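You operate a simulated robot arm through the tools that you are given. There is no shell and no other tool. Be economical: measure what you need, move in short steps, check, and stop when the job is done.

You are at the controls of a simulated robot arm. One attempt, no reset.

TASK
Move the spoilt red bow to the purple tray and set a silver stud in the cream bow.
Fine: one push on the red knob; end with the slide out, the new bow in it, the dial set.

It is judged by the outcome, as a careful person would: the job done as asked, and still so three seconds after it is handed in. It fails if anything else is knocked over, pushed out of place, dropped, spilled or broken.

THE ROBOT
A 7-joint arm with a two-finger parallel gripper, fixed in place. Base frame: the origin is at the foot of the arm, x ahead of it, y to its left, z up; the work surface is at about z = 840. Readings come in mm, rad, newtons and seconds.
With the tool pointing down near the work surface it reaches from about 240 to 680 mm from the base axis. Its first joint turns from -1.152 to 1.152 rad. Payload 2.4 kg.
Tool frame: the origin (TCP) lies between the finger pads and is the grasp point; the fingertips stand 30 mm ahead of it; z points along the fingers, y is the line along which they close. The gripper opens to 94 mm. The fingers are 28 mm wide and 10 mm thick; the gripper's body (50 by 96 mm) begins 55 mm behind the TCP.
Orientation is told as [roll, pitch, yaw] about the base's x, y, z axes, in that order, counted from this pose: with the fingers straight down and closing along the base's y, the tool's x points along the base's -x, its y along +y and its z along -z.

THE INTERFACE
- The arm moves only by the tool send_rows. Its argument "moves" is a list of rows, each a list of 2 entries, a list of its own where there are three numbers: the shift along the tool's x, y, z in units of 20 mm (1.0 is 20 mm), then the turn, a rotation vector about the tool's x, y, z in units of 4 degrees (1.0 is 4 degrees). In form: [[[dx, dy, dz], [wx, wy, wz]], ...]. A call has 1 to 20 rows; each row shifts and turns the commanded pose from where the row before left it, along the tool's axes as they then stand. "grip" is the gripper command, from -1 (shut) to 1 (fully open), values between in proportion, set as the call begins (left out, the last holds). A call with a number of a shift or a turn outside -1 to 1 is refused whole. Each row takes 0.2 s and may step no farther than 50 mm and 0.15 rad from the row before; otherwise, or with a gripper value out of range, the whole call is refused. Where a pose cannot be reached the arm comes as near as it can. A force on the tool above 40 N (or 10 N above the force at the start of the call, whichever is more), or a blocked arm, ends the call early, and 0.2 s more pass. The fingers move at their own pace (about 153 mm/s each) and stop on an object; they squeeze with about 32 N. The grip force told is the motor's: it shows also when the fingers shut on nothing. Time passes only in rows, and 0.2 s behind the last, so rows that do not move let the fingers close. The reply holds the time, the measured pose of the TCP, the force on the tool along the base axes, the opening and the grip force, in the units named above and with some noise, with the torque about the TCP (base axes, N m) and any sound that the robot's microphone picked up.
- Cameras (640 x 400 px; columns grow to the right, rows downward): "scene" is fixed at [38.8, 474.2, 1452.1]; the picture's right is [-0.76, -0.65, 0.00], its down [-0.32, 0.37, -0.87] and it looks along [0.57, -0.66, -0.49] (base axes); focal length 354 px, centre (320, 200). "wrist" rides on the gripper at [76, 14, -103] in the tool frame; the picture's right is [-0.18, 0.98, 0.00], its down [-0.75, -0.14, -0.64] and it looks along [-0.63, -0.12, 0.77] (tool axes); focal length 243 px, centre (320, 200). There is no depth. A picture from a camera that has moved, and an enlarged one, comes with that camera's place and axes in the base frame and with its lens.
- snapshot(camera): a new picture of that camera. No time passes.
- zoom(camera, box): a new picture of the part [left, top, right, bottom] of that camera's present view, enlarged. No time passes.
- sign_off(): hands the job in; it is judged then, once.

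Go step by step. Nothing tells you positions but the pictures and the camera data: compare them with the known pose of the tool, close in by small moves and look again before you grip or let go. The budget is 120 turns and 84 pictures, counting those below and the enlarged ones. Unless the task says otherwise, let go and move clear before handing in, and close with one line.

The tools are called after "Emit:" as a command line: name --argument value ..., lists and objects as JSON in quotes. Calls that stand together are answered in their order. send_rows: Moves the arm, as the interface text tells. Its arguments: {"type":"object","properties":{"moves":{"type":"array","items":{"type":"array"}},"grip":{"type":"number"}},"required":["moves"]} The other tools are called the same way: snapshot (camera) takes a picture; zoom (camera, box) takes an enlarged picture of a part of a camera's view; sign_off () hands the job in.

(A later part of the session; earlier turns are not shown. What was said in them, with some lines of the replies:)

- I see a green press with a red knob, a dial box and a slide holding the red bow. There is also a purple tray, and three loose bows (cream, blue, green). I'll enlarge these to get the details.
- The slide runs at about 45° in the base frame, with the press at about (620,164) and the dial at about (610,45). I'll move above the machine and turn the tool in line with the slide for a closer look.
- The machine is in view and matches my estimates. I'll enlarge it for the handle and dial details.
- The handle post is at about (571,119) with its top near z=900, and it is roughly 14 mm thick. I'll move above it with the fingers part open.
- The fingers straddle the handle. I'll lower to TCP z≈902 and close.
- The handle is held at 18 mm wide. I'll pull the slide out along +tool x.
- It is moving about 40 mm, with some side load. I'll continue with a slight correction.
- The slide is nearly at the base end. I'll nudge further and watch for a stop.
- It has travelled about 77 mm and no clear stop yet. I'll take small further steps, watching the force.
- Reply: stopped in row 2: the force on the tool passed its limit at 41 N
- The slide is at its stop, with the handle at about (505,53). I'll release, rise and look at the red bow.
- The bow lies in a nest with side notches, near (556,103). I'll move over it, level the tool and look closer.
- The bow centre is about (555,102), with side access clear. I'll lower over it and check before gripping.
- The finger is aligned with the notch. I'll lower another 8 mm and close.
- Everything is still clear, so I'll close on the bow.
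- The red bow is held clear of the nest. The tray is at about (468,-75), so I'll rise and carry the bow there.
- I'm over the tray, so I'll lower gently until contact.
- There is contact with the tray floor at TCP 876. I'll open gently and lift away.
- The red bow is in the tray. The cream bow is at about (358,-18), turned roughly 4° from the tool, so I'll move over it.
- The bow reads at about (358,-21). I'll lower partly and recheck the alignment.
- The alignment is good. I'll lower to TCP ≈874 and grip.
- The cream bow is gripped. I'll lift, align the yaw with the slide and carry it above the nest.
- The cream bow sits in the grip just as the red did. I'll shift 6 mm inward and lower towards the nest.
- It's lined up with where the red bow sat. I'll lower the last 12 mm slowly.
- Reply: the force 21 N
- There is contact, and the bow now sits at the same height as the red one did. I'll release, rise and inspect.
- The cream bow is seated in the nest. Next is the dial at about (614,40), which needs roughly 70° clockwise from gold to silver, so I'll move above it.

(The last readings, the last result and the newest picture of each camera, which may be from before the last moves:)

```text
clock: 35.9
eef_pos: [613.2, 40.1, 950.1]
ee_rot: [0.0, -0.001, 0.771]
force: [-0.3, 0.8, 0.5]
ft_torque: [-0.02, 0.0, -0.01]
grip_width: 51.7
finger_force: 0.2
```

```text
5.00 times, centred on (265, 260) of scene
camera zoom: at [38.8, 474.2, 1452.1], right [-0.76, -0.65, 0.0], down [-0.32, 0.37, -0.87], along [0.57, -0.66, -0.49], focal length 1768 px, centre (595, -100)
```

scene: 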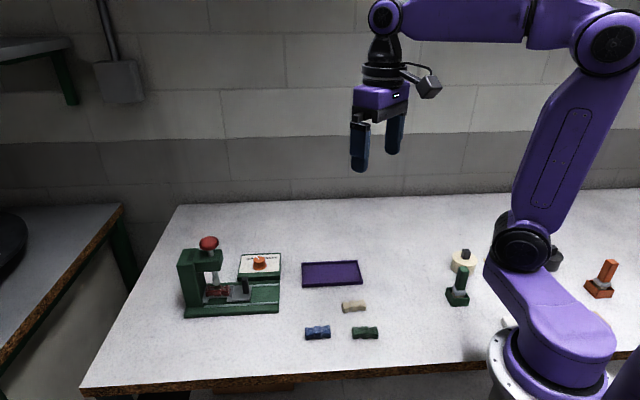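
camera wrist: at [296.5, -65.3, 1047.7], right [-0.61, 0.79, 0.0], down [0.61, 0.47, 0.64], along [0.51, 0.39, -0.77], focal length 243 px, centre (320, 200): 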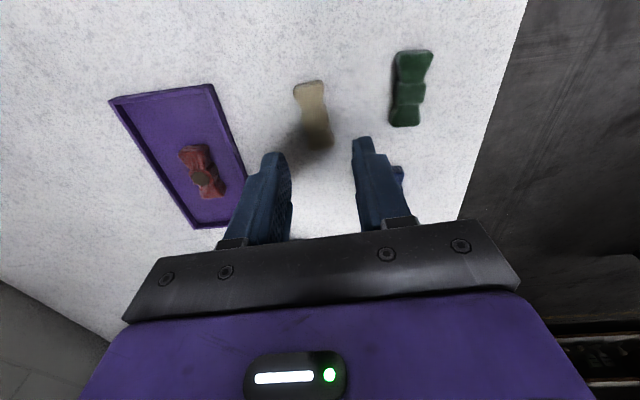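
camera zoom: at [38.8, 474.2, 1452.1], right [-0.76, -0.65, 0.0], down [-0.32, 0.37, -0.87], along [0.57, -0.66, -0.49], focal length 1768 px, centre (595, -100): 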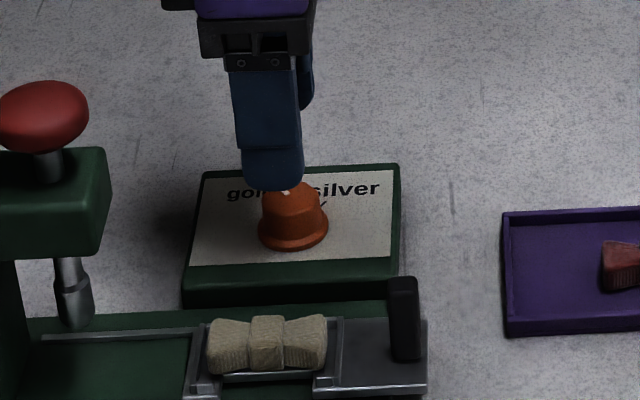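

The knob axis is at about (616,35.6) with its top at about 885. The ticks are about 69° apart. I'll lower and grip the knob.

Emit:
send_rows --moves '[[[0.05, -0.26, 0.8], [0, 0, 0]], [[0, 0, 0.8], [0, 0, 0]], [[0, 0, 0.8], [0, 0, 0]]]'

Emit:
zoom --camera "wrist" --box '[220, 80, 420, 240]'

```text
clock: 36.6
eef_pos: [617.7, 35.0, 902.3]
ee_rot: [-0.001, -0.001, 0.774]
force: [-0.7, 0.2, -0.3]
ft_torque: [0.01, 0.0, 0.01]
grip_width: 51.6
finger_force: 0.1
```

```text
2.50 times, centred on (320, 160) of wrist
camera zoom: at [551.9, -7.2, 1005.1], right [-0.55, 0.83, 0.0], down [0.64, 0.42, 0.64], along [0.54, 0.36, -0.77], focal length 606 px, centre (320, 300)
```

zoom: 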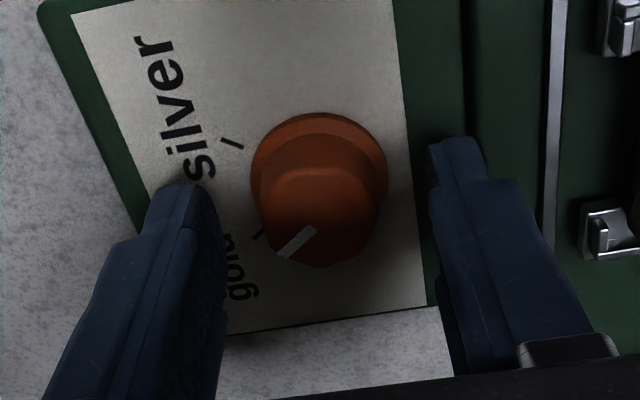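

The knob is centred between the fingers. I'll make a 1.5 mm correction and close.

Emit:
send_rows --moves '[[[0.08, -0.03, 0.05], [0, 0, 0]], [[0, 0, 0], [0, 0, 0]]]'

Emit:
send_rows --moves '[[[0, 0, 0], [0, 0, 0]], [[0, 0, 0], [0, 0, 0]]]' --grip -1

Emit:
send_rows --moves '[[[0, 0, 0], [0, 0, 0.5]], [[0, 0, 0], [0, 0, 0.5]], [[0, 0, 0], [0, 0, 0.5]], [[0, 0, 0], [0, 0, 0.5]], [[0, 0, 0], [0, 0, 0.5]], [[0, 0, 0], [0, 0, 0.5]]]'

Emit:
zoom --camera "wrist" --box '[220, 80, 420, 240]'

```text
clock: 37.2
eef_pos: [617.4, 33.6, 902.3]
ee_rot: [-0.002, 0.002, 0.775]
force: [0.3, 0.0, -0.9]
ft_torque: [-0.02, 0.0, 0.02]
grip_width: 51.5
finger_force: 0.1
```

```text
clock: 37.9
eef_pos: [617.5, 34.5, 900.7]
ee_rot: [0.001, 0.0, 0.772]
force: [-1.5, 0.6, 0.1]
ft_torque: [0.08, 0.02, -0.01]
grip_width: 28.6
finger_force: 44.8
```

```text
clock: 39.2
eef_pos: [616.2, 35.7, 901.0]
ee_rot: [0.001, -0.002, 0.563]
force: [-4.9, 2.5, 9.6]
ft_torque: [0.03, 0.38, 0.02]
grip_width: 28.1
finger_force: 45.4
```

```text
2.50 times, centred on (320, 160) of wrist
camera zoom: at [543.0, 6.1, 1004.1], right [-0.37, 0.93, 0.0], down [0.71, 0.28, 0.64], along [0.6, 0.24, -0.77], focal length 606 px, centre (320, 300)
```

zoom: 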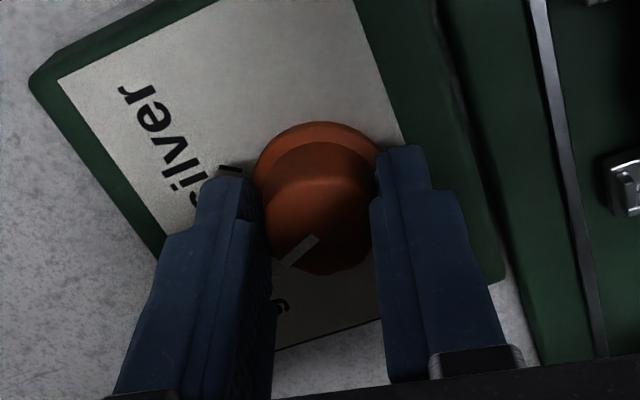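

The knob turns with the gripper. I'll continue the remaining ~56°.

Emit:
send_rows --moves '[[[0, 0, 0], [0, 0, 0.7]], [[0, 0, 0], [0, 0, 0.7]], [[0, 0, 0], [0, 0, 0.7]], [[0, 0, 0], [0, 0, 0.7]], [[0, 0, 0], [0, 0, 0.7]], [[0, 0, 0], [0, 0, 0.7]], [[0, 0, 0], [0, 0, 0.7]], [[0, 0, 0], [0, 0, 0.7]], [[0, 0, 0], [0, 0, 0.7]], [[0, 0, 0], [0, 0, 0.7]], [[0, 0, 0], [0, 0, 0.7]], [[0, 0, 0], [0, 0, 0.7]], [[0, 0, 0], [0, 0, 0.7]], [[0, 0, 0], [0, 0, 0.7]], [[0, 0, 0], [0, 0, 0.7]], [[0, 0, 0], [0, 0, 0.7]], [[0, 0, 0], [0, 0, 0.7]], [[0, 0, 0], [0, 0, 0.7]], [[0, 0, 0], [0, 0, 0.7]], [[0, 0, 0], [0, 0, 0.7]]]'

Emit:
zoom --camera "wrist" --box '[220, 80, 420, 240]'

```text
clock: 43.5
eef_pos: [616.4, 34.7, 901.3]
ee_rot: [0.003, 0.0, -0.415]
force: [-13.5, 18.0, 16.6]
ft_torque: [0.59, 0.42, 0.01]
grip_width: 28.3
finger_force: 44.9
```

```text
2.50 times, centred on (320, 160) of wrist
camera zoom: at [551.0, 79.9, 1004.0], right [0.56, 0.83, 0.0], down [0.63, -0.43, 0.64], along [0.53, -0.36, -0.77], focal length 606 px, centre (320, 300)
```

zoom: 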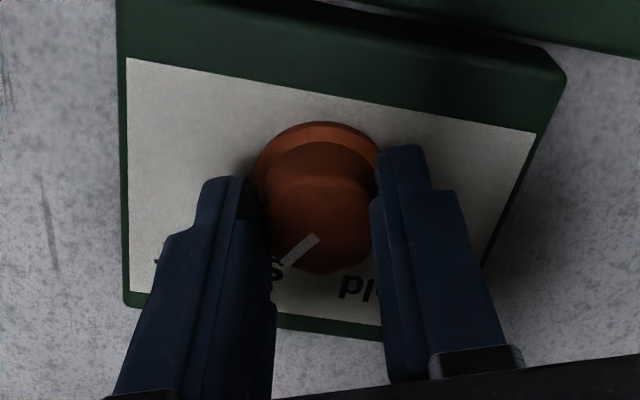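

The turn totals 68°. I'll release, rise and compare the pointer with the silver tick.

Emit:
send_rows --moves '[[[0, 0, 0], [0, 0, 0]], [[0, 0, 0], [0, 0, 0]], [[0, 0, -0.8], [0, 0, 0]], [[0, 0, -0.8], [0, 0, 0]], [[0, 0, -0.8], [0, 0, 0]]]' --grip 0.1

Emit:
zoom --camera "wrist" --box '[190, 60, 450, 240]'

Emit:
zoom --camera "scene" --box '[220, 220, 310, 300]'

```text
clock: 44.6
eef_pos: [617.2, 34.8, 949.8]
ee_rot: [0.0, -0.003, -0.413]
force: [0.3, -0.5, -1.0]
ft_torque: [0.02, -0.03, -0.03]
grip_width: 51.6
finger_force: 0.1
```

```text
2.22 times, centred on (320, 150) of wrist
camera zoom: at [551.6, 78.0, 1051.8], right [0.56, 0.83, 0.0], down [0.63, -0.43, 0.64], along [0.53, -0.36, -0.77], focal length 539 px, centre (320, 311)
```

zoom: 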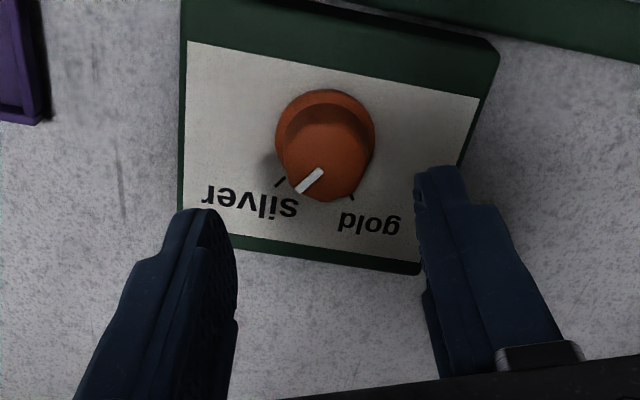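

```text
5.00 times, centred on (265, 260) of scene
camera zoom: at [38.8, 474.2, 1452.1], right [-0.76, -0.65, 0.0], down [-0.32, 0.37, -0.87], along [0.57, -0.66, -0.49], focal length 1768 px, centre (595, -100)
```

zoom: 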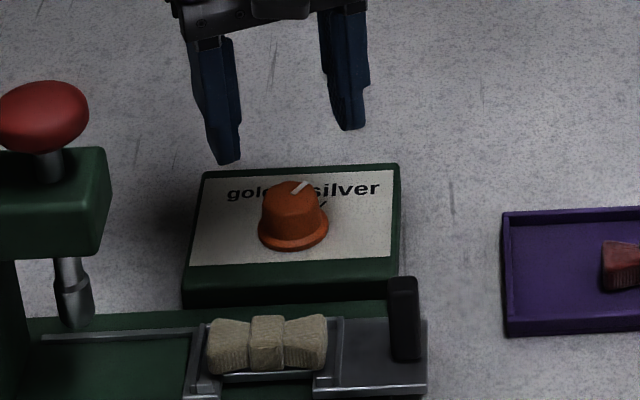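

The pointer reads about -78° against the tick's -79°, so the dial is set to silver. I'll turn the tool back and go over the slide handle.

Emit:
send_rows --moves '[[[0, 0, -0.8], [0, 0, -1]], [[0, 0, 0], [0, 0, -1]], [[0, 0, 0], [0, 0, -1]], [[0, 0, 0], [0, 0, -1]], [[0, 0, 0], [0, 0, -1]], [[0, 0, 0], [0, 0, -1]], [[0, 0, 0], [0, 0, -1]], [[0, 0, 0], [0, 0, -1]], [[0, 0, 0], [0, 0, -1]], [[0, 0, 0], [0, 0, -1]], [[0, 0, 0], [0, 0, -1]], [[0, 0, 0], [0, 0, -1]], [[0, 0, 0], [0, 0, -1]], [[0, 0, 0], [0, 0, -1]], [[0, 0, 0], [0, 0, -1]], [[0, 0, 0], [0, 0, -1]], [[0, 0, 0], [0, 0, -1]]]' --grip -0.15

Emit:
send_rows --moves '[[[0.656, 0.91, 0], [0, 0, 0]], [[0.656, 0.91, 0], [0, 0, 0]], [[0.656, 0.91, 0], [0, 0, 0]], [[0.656, 0.91, 0], [0, 0, 0]], [[0.656, 0.91, 0], [0, 0, 0]], [[0, 0, 0.8], [0, 0, 0]]]'

Emit:
zoom --camera "wrist" --box '[190, 60, 450, 240]'

```text
clock: 48.2
eef_pos: [617.0, 32.7, 965.1]
ee_rot: [0.001, -0.001, 0.774]
force: [-0.4, 0.3, 0.2]
ft_torque: [0.06, 0.01, -0.01]
grip_width: 40.3
finger_force: 0.0
```

```text
clock: 49.6
eef_pos: [505.9, 53.9, 948.9]
ee_rot: [0.001, 0.0, 0.774]
force: [0.1, 0.2, 0.5]
ft_torque: [0.01, 0.01, -0.03]
grip_width: 40.0
finger_force: 0.0
```

```text
2.22 times, centred on (320, 150) of wrist
camera zoom: at [440.8, 11.0, 1051.3], right [-0.55, 0.83, 0.0], down [0.64, 0.43, 0.64], along [0.54, 0.36, -0.77], focal length 539 px, centre (320, 311)
```

zoom: 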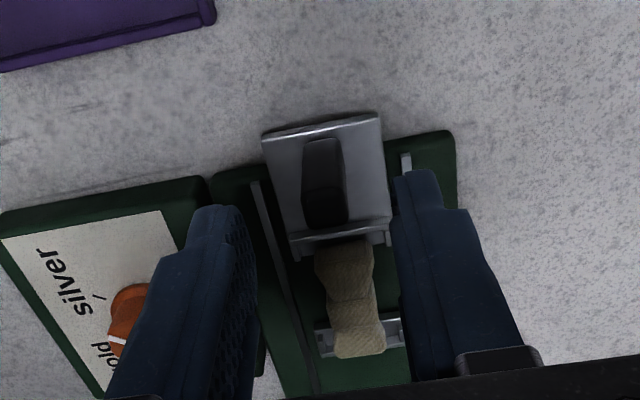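

Handle is between the fingers; lower and grip it.

Emit:
send_rows --moves '[[[-0.1, 0, 0.8], [0, 0, 0]], [[0, 0, 0.8], [0, 0, 0]], [[0, 0, 0.75], [0, 0, 0]]]'

Emit:
send_rows --moves '[[[0, 0, 0], [0, 0, 0]], [[0, 0, 0], [0, 0, 0]]]' --grip -1

Emit:
send_rows --moves '[[[-0.4, 0, 0], [0, 0, 0]], [[-0.4, 0, 0], [0, 0, 0]], [[-0.4, 0, 0], [0, 0, 0]], [[-0.4, 0, 0], [0, 0, 0]]]'

Emit:
zoom --camera "scene" --box '[200, 220, 310, 320]'

```text
clock: 50.5
eef_pos: [507.3, 53.9, 902.3]
ee_rot: [0.001, 0.0, 0.772]
force: [-0.2, 0.0, 0.1]
ft_torque: [-0.03, -0.01, 0.0]
grip_width: 39.9
finger_force: 0.0
```

```text
clock: 51.0
eef_pos: [506.6, 54.3, 901.8]
ee_rot: [-0.001, 0.0, 0.774]
force: [-1.6, 1.4, -2.1]
ft_torque: [0.03, -0.06, 0.03]
grip_width: 18.5
finger_force: 44.6
```

```text
clock: 52.0
eef_pos: [530.3, 78.1, 902.6]
ee_rot: [0.0, 0.003, 0.772]
force: [-6.3, 6.4, -7.7]
ft_torque: [0.17, -0.17, 0.13]
grip_width: 17.9
finger_force: 44.5
```

```text
4.00 times, centred on (255, 270) of scene
camera zoom: at [38.7, 474.4, 1452.1], right [-0.76, -0.65, 0.0], down [-0.32, 0.37, -0.87], along [0.57, -0.66, -0.49], focal length 1414 px, centre (580, -80)
```

zoom: 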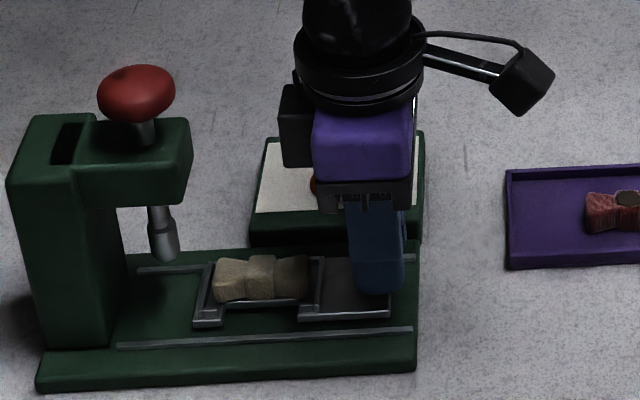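

It's sliding in with the bow riding along. I'll continue towards the original inner position at about (566,114).

Emit:
send_rows --moves '[[[-0.4, 0.04, 0], [0, 0, 0]], [[-0.4, 0, 0], [0, 0, 0]], [[-0.4, 0, 0], [0, 0, 0]], [[-0.4, 0, 0], [0, 0, 0]], [[-0.4, 0, 0], [0, 0, 0]]]'

Emit:
send_rows --moves '[[[-0.2, 0, 0], [0, 0, 0]], [[-0.15, 0, 0], [0, 0, 0]]]'

Emit:
zoom --camera "scene" --box '[195, 240, 285, 320]'

```text
clock: 53.2
eef_pos: [558.9, 105.4, 901.3]
ee_rot: [0.001, 0.003, 0.773]
force: [-6.8, 5.7, -13.8]
ft_torque: [-0.17, 0.14, 0.09]
grip_width: 18.0
finger_force: 45.2
```

```text
clock: 53.9
eef_pos: [564.3, 111.2, 901.4]
ee_rot: [0.001, 0.003, 0.773]
force: [-7.5, 6.6, -17.7]
ft_torque: [-0.13, 0.11, 0.19]
grip_width: 18.2
finger_force: 44.6
```

```text
5.00 times, centred on (240, 280) of scene
camera zoom: at [38.9, 474.5, 1452.0], right [-0.76, -0.65, 0.0], down [-0.32, 0.37, -0.87], along [0.57, -0.66, -0.49], focal length 1768 px, centre (720, -200)
```

zoom: 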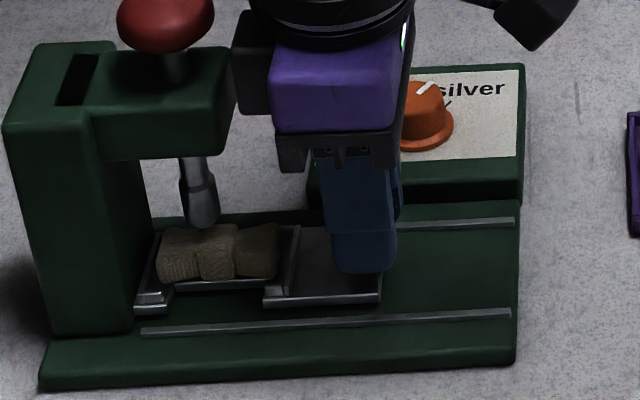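

About 4–5 mm remain, so I'll push gently to the inner stop.

Emit:
send_rows --moves '[[[-0.12, 0.03, 0.04], [0, 0, 0]], [[-0.12, 0, 0], [0, 0, 0]], [[-0.1, 0, 0], [0, 0, 0]]]'

Emit:
zoom --camera "scene" --box '[195, 240, 285, 320]'

```text
clock: 54.6
eef_pos: [565.7, 113.8, 901.5]
ee_rot: [0.002, 0.004, 0.769]
force: [-27.2, -4.2, 7.1]
ft_torque: [0.79, -0.79, 0.17]
grip_width: 18.2
finger_force: 45.0
```

```text
5.00 times, centred on (240, 280) of scene
camera zoom: at [37.9, 474.0, 1452.2], right [-0.76, -0.65, 0.0], down [-0.32, 0.37, -0.87], along [0.57, -0.66, -0.49], focal length 1768 px, centre (720, -200)
```

zoom: 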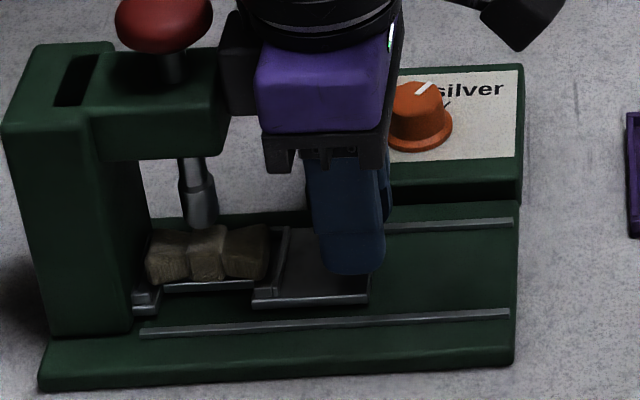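

The slide is fully in, matching the original position. I'll relieve the force, release and rise.

Emit:
send_rows --moves '[[[0.1, 0, 0], [0, 0, 0]]]'

Emit:
send_rows --moves '[[[0, 0, 0], [0, 0, 0]], [[0, 0, 0], [0, 0, 0]], [[0, 0, -1], [0, 0, 0]], [[0, 0, -1], [0, 0, 0]], [[0, 0, -1], [0, 0, 0]], [[0, 0, -1], [0, 0, 0]], [[0, 0, -1], [0, 0, 0]], [[0, 0, -1], [0, 0, 0]], [[0, 0, -1], [0, 0, 0]], [[0, 0, -1], [0, 0, 0]], [[0, 0, -0.5], [0, 0, 0]]]' --grip -0.15

Emit:
zoom --camera "scene" --box '[160, 190, 300, 320]'

Emit:
zoom --camera "wrist" --box '[190, 60, 450, 240]'

```text
clock: 55.0
eef_pos: [565.5, 113.6, 901.4]
ee_rot: [0.001, 0.002, 0.774]
force: [-10.5, -1.6, 4.1]
ft_torque: [-0.91, 0.89, 0.07]
grip_width: 18.3
finger_force: 44.8
```

```text
clock: 57.5
eef_pos: [567.3, 116.2, 1071.2]
ee_rot: [-0.002, 0.0, 0.772]
force: [0.5, 1.1, 0.2]
ft_torque: [-0.02, 0.0, -0.03]
grip_width: 39.8
finger_force: 0.1
```

```text
3.08 times, centred on (230, 255) of scene
camera zoom: at [38.8, 474.2, 1452.1], right [-0.76, -0.65, 0.0], down [-0.32, 0.37, -0.87], along [0.57, -0.66, -0.49], focal length 1088 px, centre (597, 31)
```

zoom: 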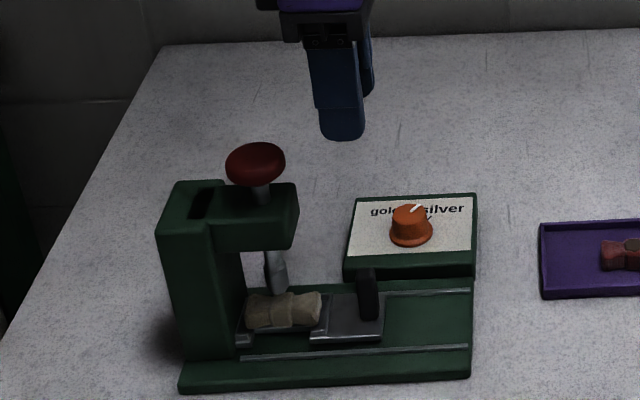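

```text
2.22 times, centred on (320, 150) of wrist
camera zoom: at [501.0, 71.7, 1174.1], right [-0.55, 0.83, 0.0], down [0.64, 0.42, 0.64], along [0.54, 0.36, -0.77], focal length 539 px, centre (320, 311)
```

zoom: 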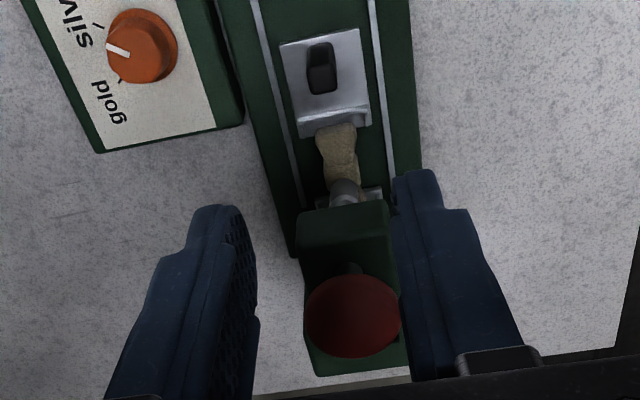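

The red knob's centre is about (616.5,163.5) with its top near 1012. I'll shut the fingers and move above it.

Emit:
send_rows --moves '[[[-0.85, 0, 0], [0, 0, 0]], [[-0.85, 0, 0], [0, 0, 0]], [[-0.85, 0, 0], [0, 0, 0]], [[-0.85, 0, 0], [0, 0, 0]], [[0, 0, 0], [0, 0, 0]]]' --grip -1

Emit:
zoom --camera "scene" --box '[160, 170, 280, 280]'

Emit:
zoom --camera "wrist" --box '[190, 60, 450, 240]'

```text
clock: 58.6
eef_pos: [614.8, 159.9, 1070.6]
ee_rot: [0.002, 0.0, 0.771]
force: [0.8, -0.2, 0.0]
ft_torque: [-0.01, -0.03, -0.04]
grip_width: 0.2
finger_force: 32.3
```

```text
3.64 times, centred on (220, 225) of scene
camera zoom: at [38.8, 474.2, 1452.1], right [-0.76, -0.65, 0.0], down [-0.32, 0.37, -0.87], along [0.57, -0.66, -0.49], focal length 1286 px, centre (684, 109)
```

zoom: 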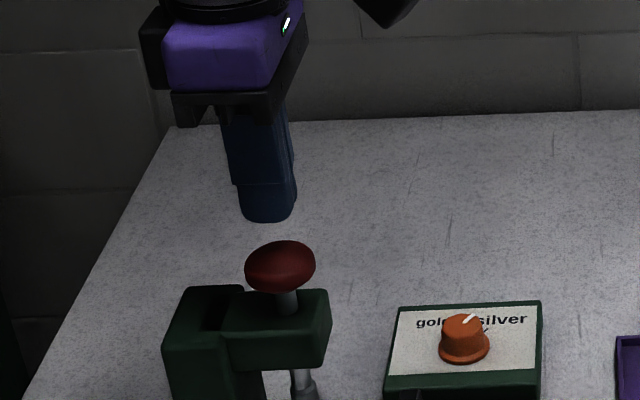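

```text
2.22 times, centred on (320, 150) of wrist
camera zoom: at [549.2, 119.1, 1173.9], right [-0.55, 0.83, 0.0], down [0.64, 0.42, 0.64], along [0.54, 0.36, -0.77], focal length 539 px, centre (320, 311)
```

zoom: 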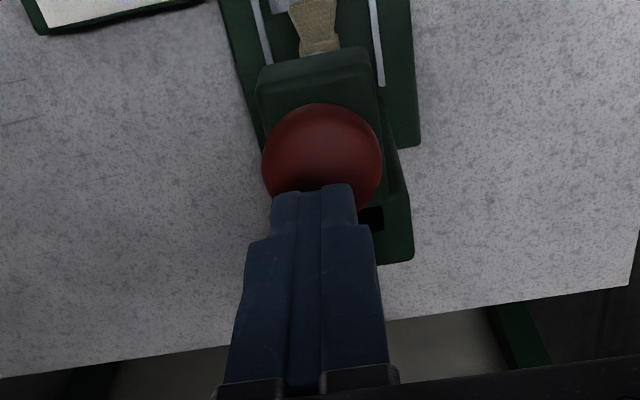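

The fingers are nearly over the knob. I'll make a small lateral correction and lower to just above it.

Emit:
send_rows --moves '[[[-0.05, 0.16, 0.5], [0, 0, 0]], [[0, 0, 0.5], [0, 0, 0]]]'

Emit:
zoom --camera "scene" --box '[180, 200, 270, 280]'

```text
clock: 59.2
eef_pos: [613.4, 164.9, 1051.8]
ee_rot: [0.0, 0.0, 0.774]
force: [0.2, -0.4, -0.4]
ft_torque: [-0.02, -0.02, -0.01]
grip_width: 0.0
finger_force: 31.7
```

```text
5.00 times, centred on (225, 240) of scene
camera zoom: at [38.8, 474.2, 1452.1], right [-0.76, -0.65, 0.0], down [-0.32, 0.37, -0.87], along [0.57, -0.66, -0.49], focal length 1768 px, centre (795, 0)
```

zoom: 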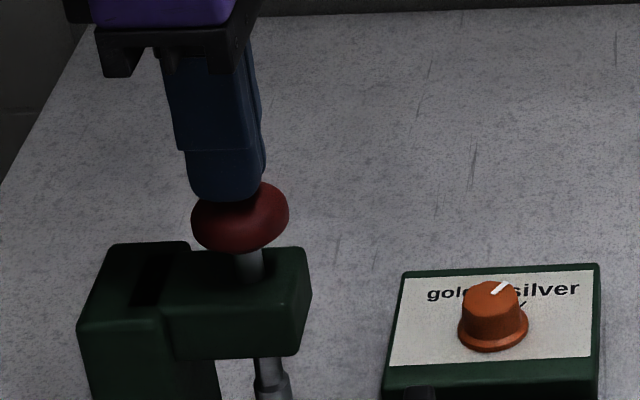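

The fingers are centred on the knob to within about 1–2 mm. I'll push down smoothly, once, until it resists.

Emit:
send_rows --moves '[[[0.06, -0.03, 0.2], [0, 0, 0]], [[0, 0, 0.2], [0, 0, 0]], [[0, 0, 0.2], [0, 0, 0]], [[0, 0, 0.2], [0, 0, 0]], [[0, 0, 0.2], [0, 0, 0]]]'

Emit:
zoom --camera "scene" --box '[180, 220, 270, 320]'

```text
clock: 60.5
eef_pos: [613.8, 163.6, 1034.7]
ee_rot: [-0.003, -0.002, 0.773]
force: [-8.9, -2.1, 23.4]
ft_torque: [-0.18, 0.45, -0.03]
grip_width: 0.0
finger_force: 32.5
heard: click
```

```text
4.00 times, centred on (225, 270) of scene
camera zoom: at [38.0, 474.0, 1452.2], right [-0.76, -0.65, 0.0], down [-0.32, 0.37, -0.87], along [0.57, -0.66, -0.49], focal length 1414 px, centre (700, -80)
```

zoom: 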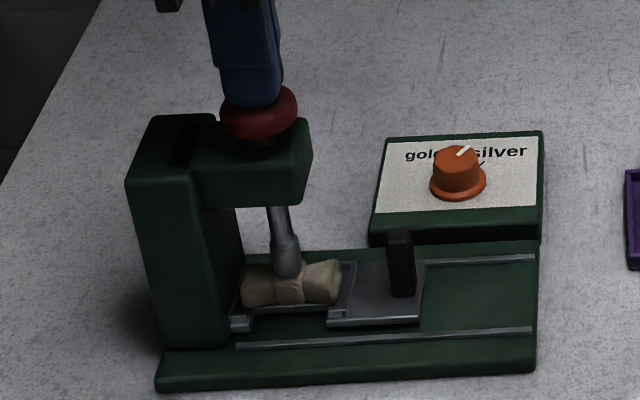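

A click sounded and the punch met the bow. I'll lift straight off.

Emit:
send_rows --moves '[[[0, 0, -0.5], [0, 0, 0]], [[0, 0, -1], [0, 0, 0]], [[0, 0, -1], [0, 0, 0]], [[0.9, 0, 0], [0, 0, 0]], [[0.9, 0, 0], [0, 0, 0]], [[0.9, 0, 0], [0, 0, 0]], [[0.85, 0, 0], [0, 0, 0]]]'

Emit:
zoom --camera "scene" --box '[180, 220, 290, 320]'

Emit:
zoom --camera "wrist" --box '[190, 40, 450, 220]'

```text
clock: 62.0
eef_pos: [563.0, 113.9, 1082.7]
ee_rot: [0.001, 0.0, 0.771]
force: [0.0, 0.3, -0.9]
ft_torque: [0.0, -0.02, 0.02]
grip_width: 0.0
finger_force: 31.5
```

```text
4.00 times, centred on (235, 270) of scene
camera zoom: at [38.8, 474.2, 1452.1], right [-0.76, -0.65, 0.0], down [-0.32, 0.37, -0.87], along [0.57, -0.66, -0.49], focal length 1414 px, centre (660, -80)
```

zoom: 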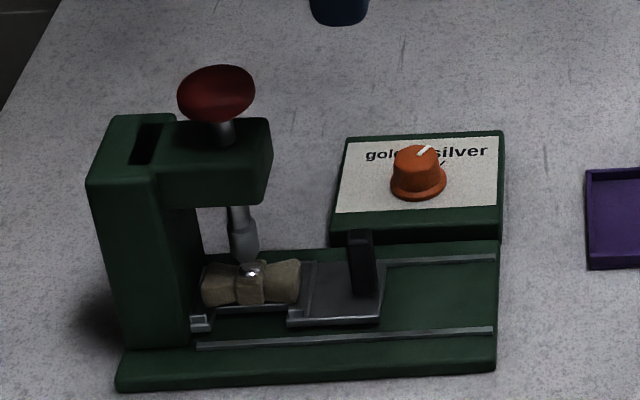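

```text
2.22 times, centred on (320, 130) of wrist
camera zoom: at [496.6, 71.1, 1184.3], right [-0.55, 0.83, 0.0], down [0.64, 0.43, 0.64], along [0.54, 0.36, -0.77], focal length 539 px, centre (320, 356)
```

zoom: 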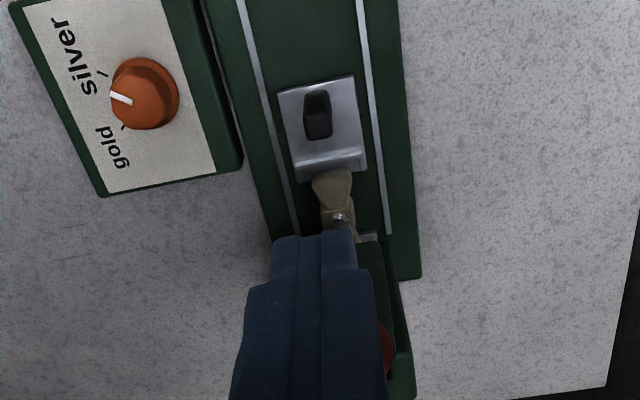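

The silver stud is in the cream bow. I'll go back to the handle and pull the slide out.

Emit:
send_rows --moves '[[[-0.05, -0.07, 0], [0, 0, 0]], [[0, 0, 1], [0, 0, 0]], [[0, 0, 1], [0, 0, 0]], [[0, 0, 1], [0, 0, 0]], [[0, 0, 1], [0, 0, 0]], [[0, 0, 1], [0, 0, 0]], [[0, 0, 1], [0, 0, 0]]]' --grip -0.15

Emit:
zoom --camera "wrist" --box '[190, 60, 450, 240]'

```text
clock: 63.6
eef_pos: [562.7, 113.3, 962.4]
ee_rot: [-0.001, -0.002, 0.774]
force: [0.1, 0.7, -0.5]
ft_torque: [-0.03, -0.01, 0.03]
grip_width: 39.7
finger_force: 0.1
```

```text
2.22 times, centred on (320, 150) of wrist
camera zoom: at [498.3, 71.2, 1063.9], right [-0.55, 0.83, 0.0], down [0.64, 0.42, 0.64], along [0.54, 0.36, -0.77], focal length 539 px, centre (320, 311)
```

zoom: 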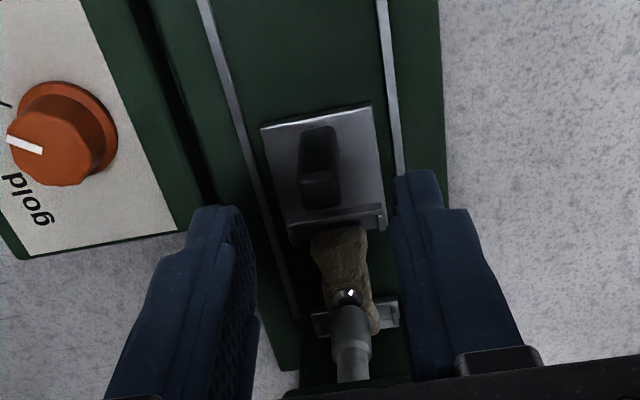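

Emit:
send_rows --moves '[[[-0.1, -0.07, 1], [0, 0, 0]], [[0, 0, 1], [0, 0, 0]], [[0, 0, 1], [0, 0, 0]]]'

Emit:
send_rows --moves '[[[0, 0, 0], [0, 0, 0]], [[0, 0, 0], [0, 0, 0]]]' --grip -1

Emit:
send_rows --moves '[[[0.4, 0, 0], [0, 0, 0]], [[0.4, 0, 0], [0, 0, 0]], [[0.4, 0, 0], [0, 0, 0]], [[0.4, 0, 0], [0, 0, 0]], [[0.4, 0, 0], [0, 0, 0]]]'

```text
clock: 64.5
eef_pos: [567.1, 113.3, 901.7]
ee_rot: [0.0, 0.0, 0.773]
force: [0.3, -0.7, 0.6]
ft_torque: [0.0, 0.01, 0.0]
grip_width: 40.0
finger_force: 0.1
```

```text
clock: 65.0
eef_pos: [566.8, 114.2, 901.6]
ee_rot: [0.0, 0.0, 0.773]
force: [-1.1, 0.6, -2.5]
ft_torque: [0.19, -0.16, 0.02]
grip_width: 18.1
finger_force: 45.3
```

```text
clock: 66.2
eef_pos: [537.3, 85.1, 901.8]
ee_rot: [0.0, 0.0, 0.773]
force: [-0.2, 0.8, -9.3]
ft_torque: [0.06, -0.04, -0.02]
grip_width: 18.1
finger_force: 45.0
```

The slide moves freely with little side load. I'll pull to the outer stop.

Emit:
send_rows --moves '[[[0.4, 0, 0], [0, 0, 0]], [[0.4, 0, 0], [0, 0, 0]], [[0.4, 0, 0], [0, 0, 0]], [[0.4, 0, 0], [0, 0, 0]], [[0.3, 0, 0], [0, 0, 0]], [[0.2, 0, 0], [0, 0, 0]]]'

Emit:
send_rows --moves '[[[0.12, 0, 0], [0, 0, 0]]]'

Emit:
zoom --camera "scene" --box '[200, 220, 310, 320]'

```text
clock: 67.7
eef_pos: [508.6, 55.8, 901.0]
ee_rot: [0.0, -0.001, 0.772]
force: [5.0, -4.0, -5.7]
ft_torque: [-0.44, 0.44, -0.08]
grip_width: 17.8
finger_force: 44.5
```

```text
clock: 68.0
eef_pos: [505.8, 53.7, 901.4]
ee_rot: [0.0, -0.002, 0.771]
force: [6.3, -5.5, -2.3]
ft_torque: [-0.48, 0.45, -0.1]
grip_width: 18.3
finger_force: 45.1
```

```text
4.00 times, centred on (255, 270) of scene
camera zoom: at [39.0, 474.1, 1452.2], right [-0.76, -0.65, 0.0], down [-0.32, 0.37, -0.87], along [0.57, -0.66, -0.49], focal length 1414 px, centre (580, -80)
```

zoom: 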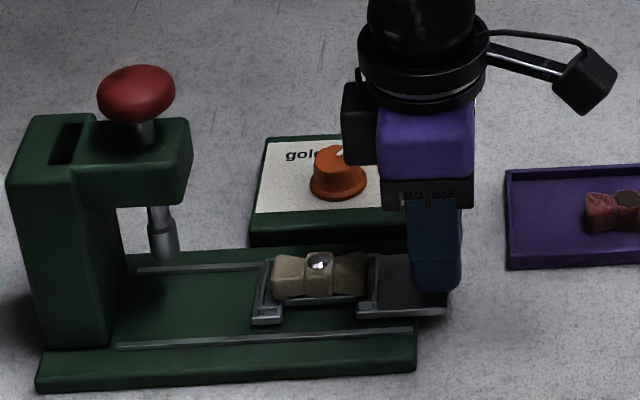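

It's within about 1–2 mm of the earlier stop. One more small nudge, then release and rise.

Emit:
send_rows --moves '[[[0.12, -0.02, 0], [0, 0, 0]], [[0.05, 0, 0], [0, 0, 0]]]'

Emit:
send_rows --moves '[[[0, 0, 0], [0, 0, 0]], [[0, 0, 0], [0, 0, 0]], [[0, 0, -1], [0, 0, 0]], [[0, 0, -1], [0, 0, 0]], [[0, 0, -1], [0, 0, 0]], [[0, 0, -1], [0, 0, 0]], [[0, 0, -1], [0, 0, 0]], [[1, -0.5, -1], [0, 0, 0]], [[1, -0.5, -1], [0, 0, 0]], [[1, -0.5, -1], [0, 0, 0]], [[1, -0.5, 0], [0, 0, 0]]]' --grip -0.15

Emit:
zoom --camera "scene" --box '[200, 220, 310, 320]'

Emit:
snapshot --camera "scene"

```text
clock: 68.7
eef_pos: [506.3, 54.5, 901.0]
ee_rot: [-0.002, -0.007, 0.775]
force: [22.3, 5.7, -14.7]
ft_torque: [-0.55, 0.52, -0.09]
grip_width: 18.1
finger_force: 45.4
```

```text
clock: 71.0
eef_pos: [476.2, -31.3, 1061.7]
ee_rot: [0.0, 0.001, 0.773]
force: [-0.1, 0.0, -0.7]
ft_torque: [-0.02, -0.03, 0.02]
grip_width: 39.8
finger_force: 0.1
```

```text
4.00 times, centred on (255, 270) of scene
camera zoom: at [38.8, 474.2, 1452.1], right [-0.76, -0.65, 0.0], down [-0.32, 0.37, -0.87], along [0.57, -0.66, -0.49], focal length 1414 px, centre (580, -80)
```

zoom: 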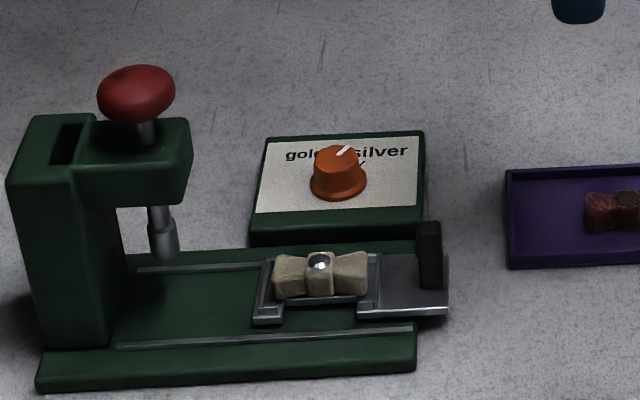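

```text
23 pictures are left
```

scene: 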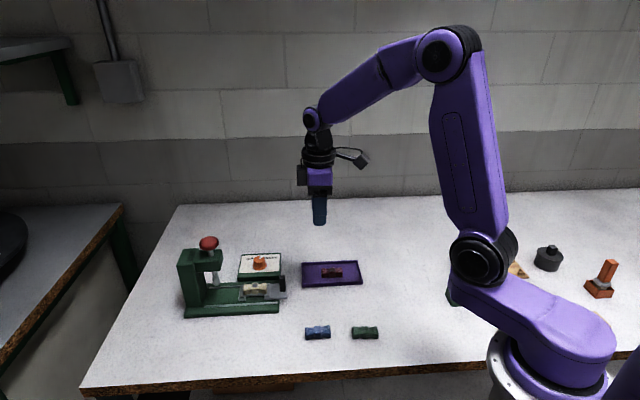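

The slide is fully out with the studded cream bow in it, the dial is on silver and the red bow is in the purple tray. The blue and green bows haven't moved and the gripper is clear, so I'm handing in.

Emit:
sign_off

```text
The job is handed in.
```

The job is done: the red bow is in the purple tray, and the cream bow has its silver stud after one push of the red knob. The slide is out with the bow in it, and the dial is on silver.
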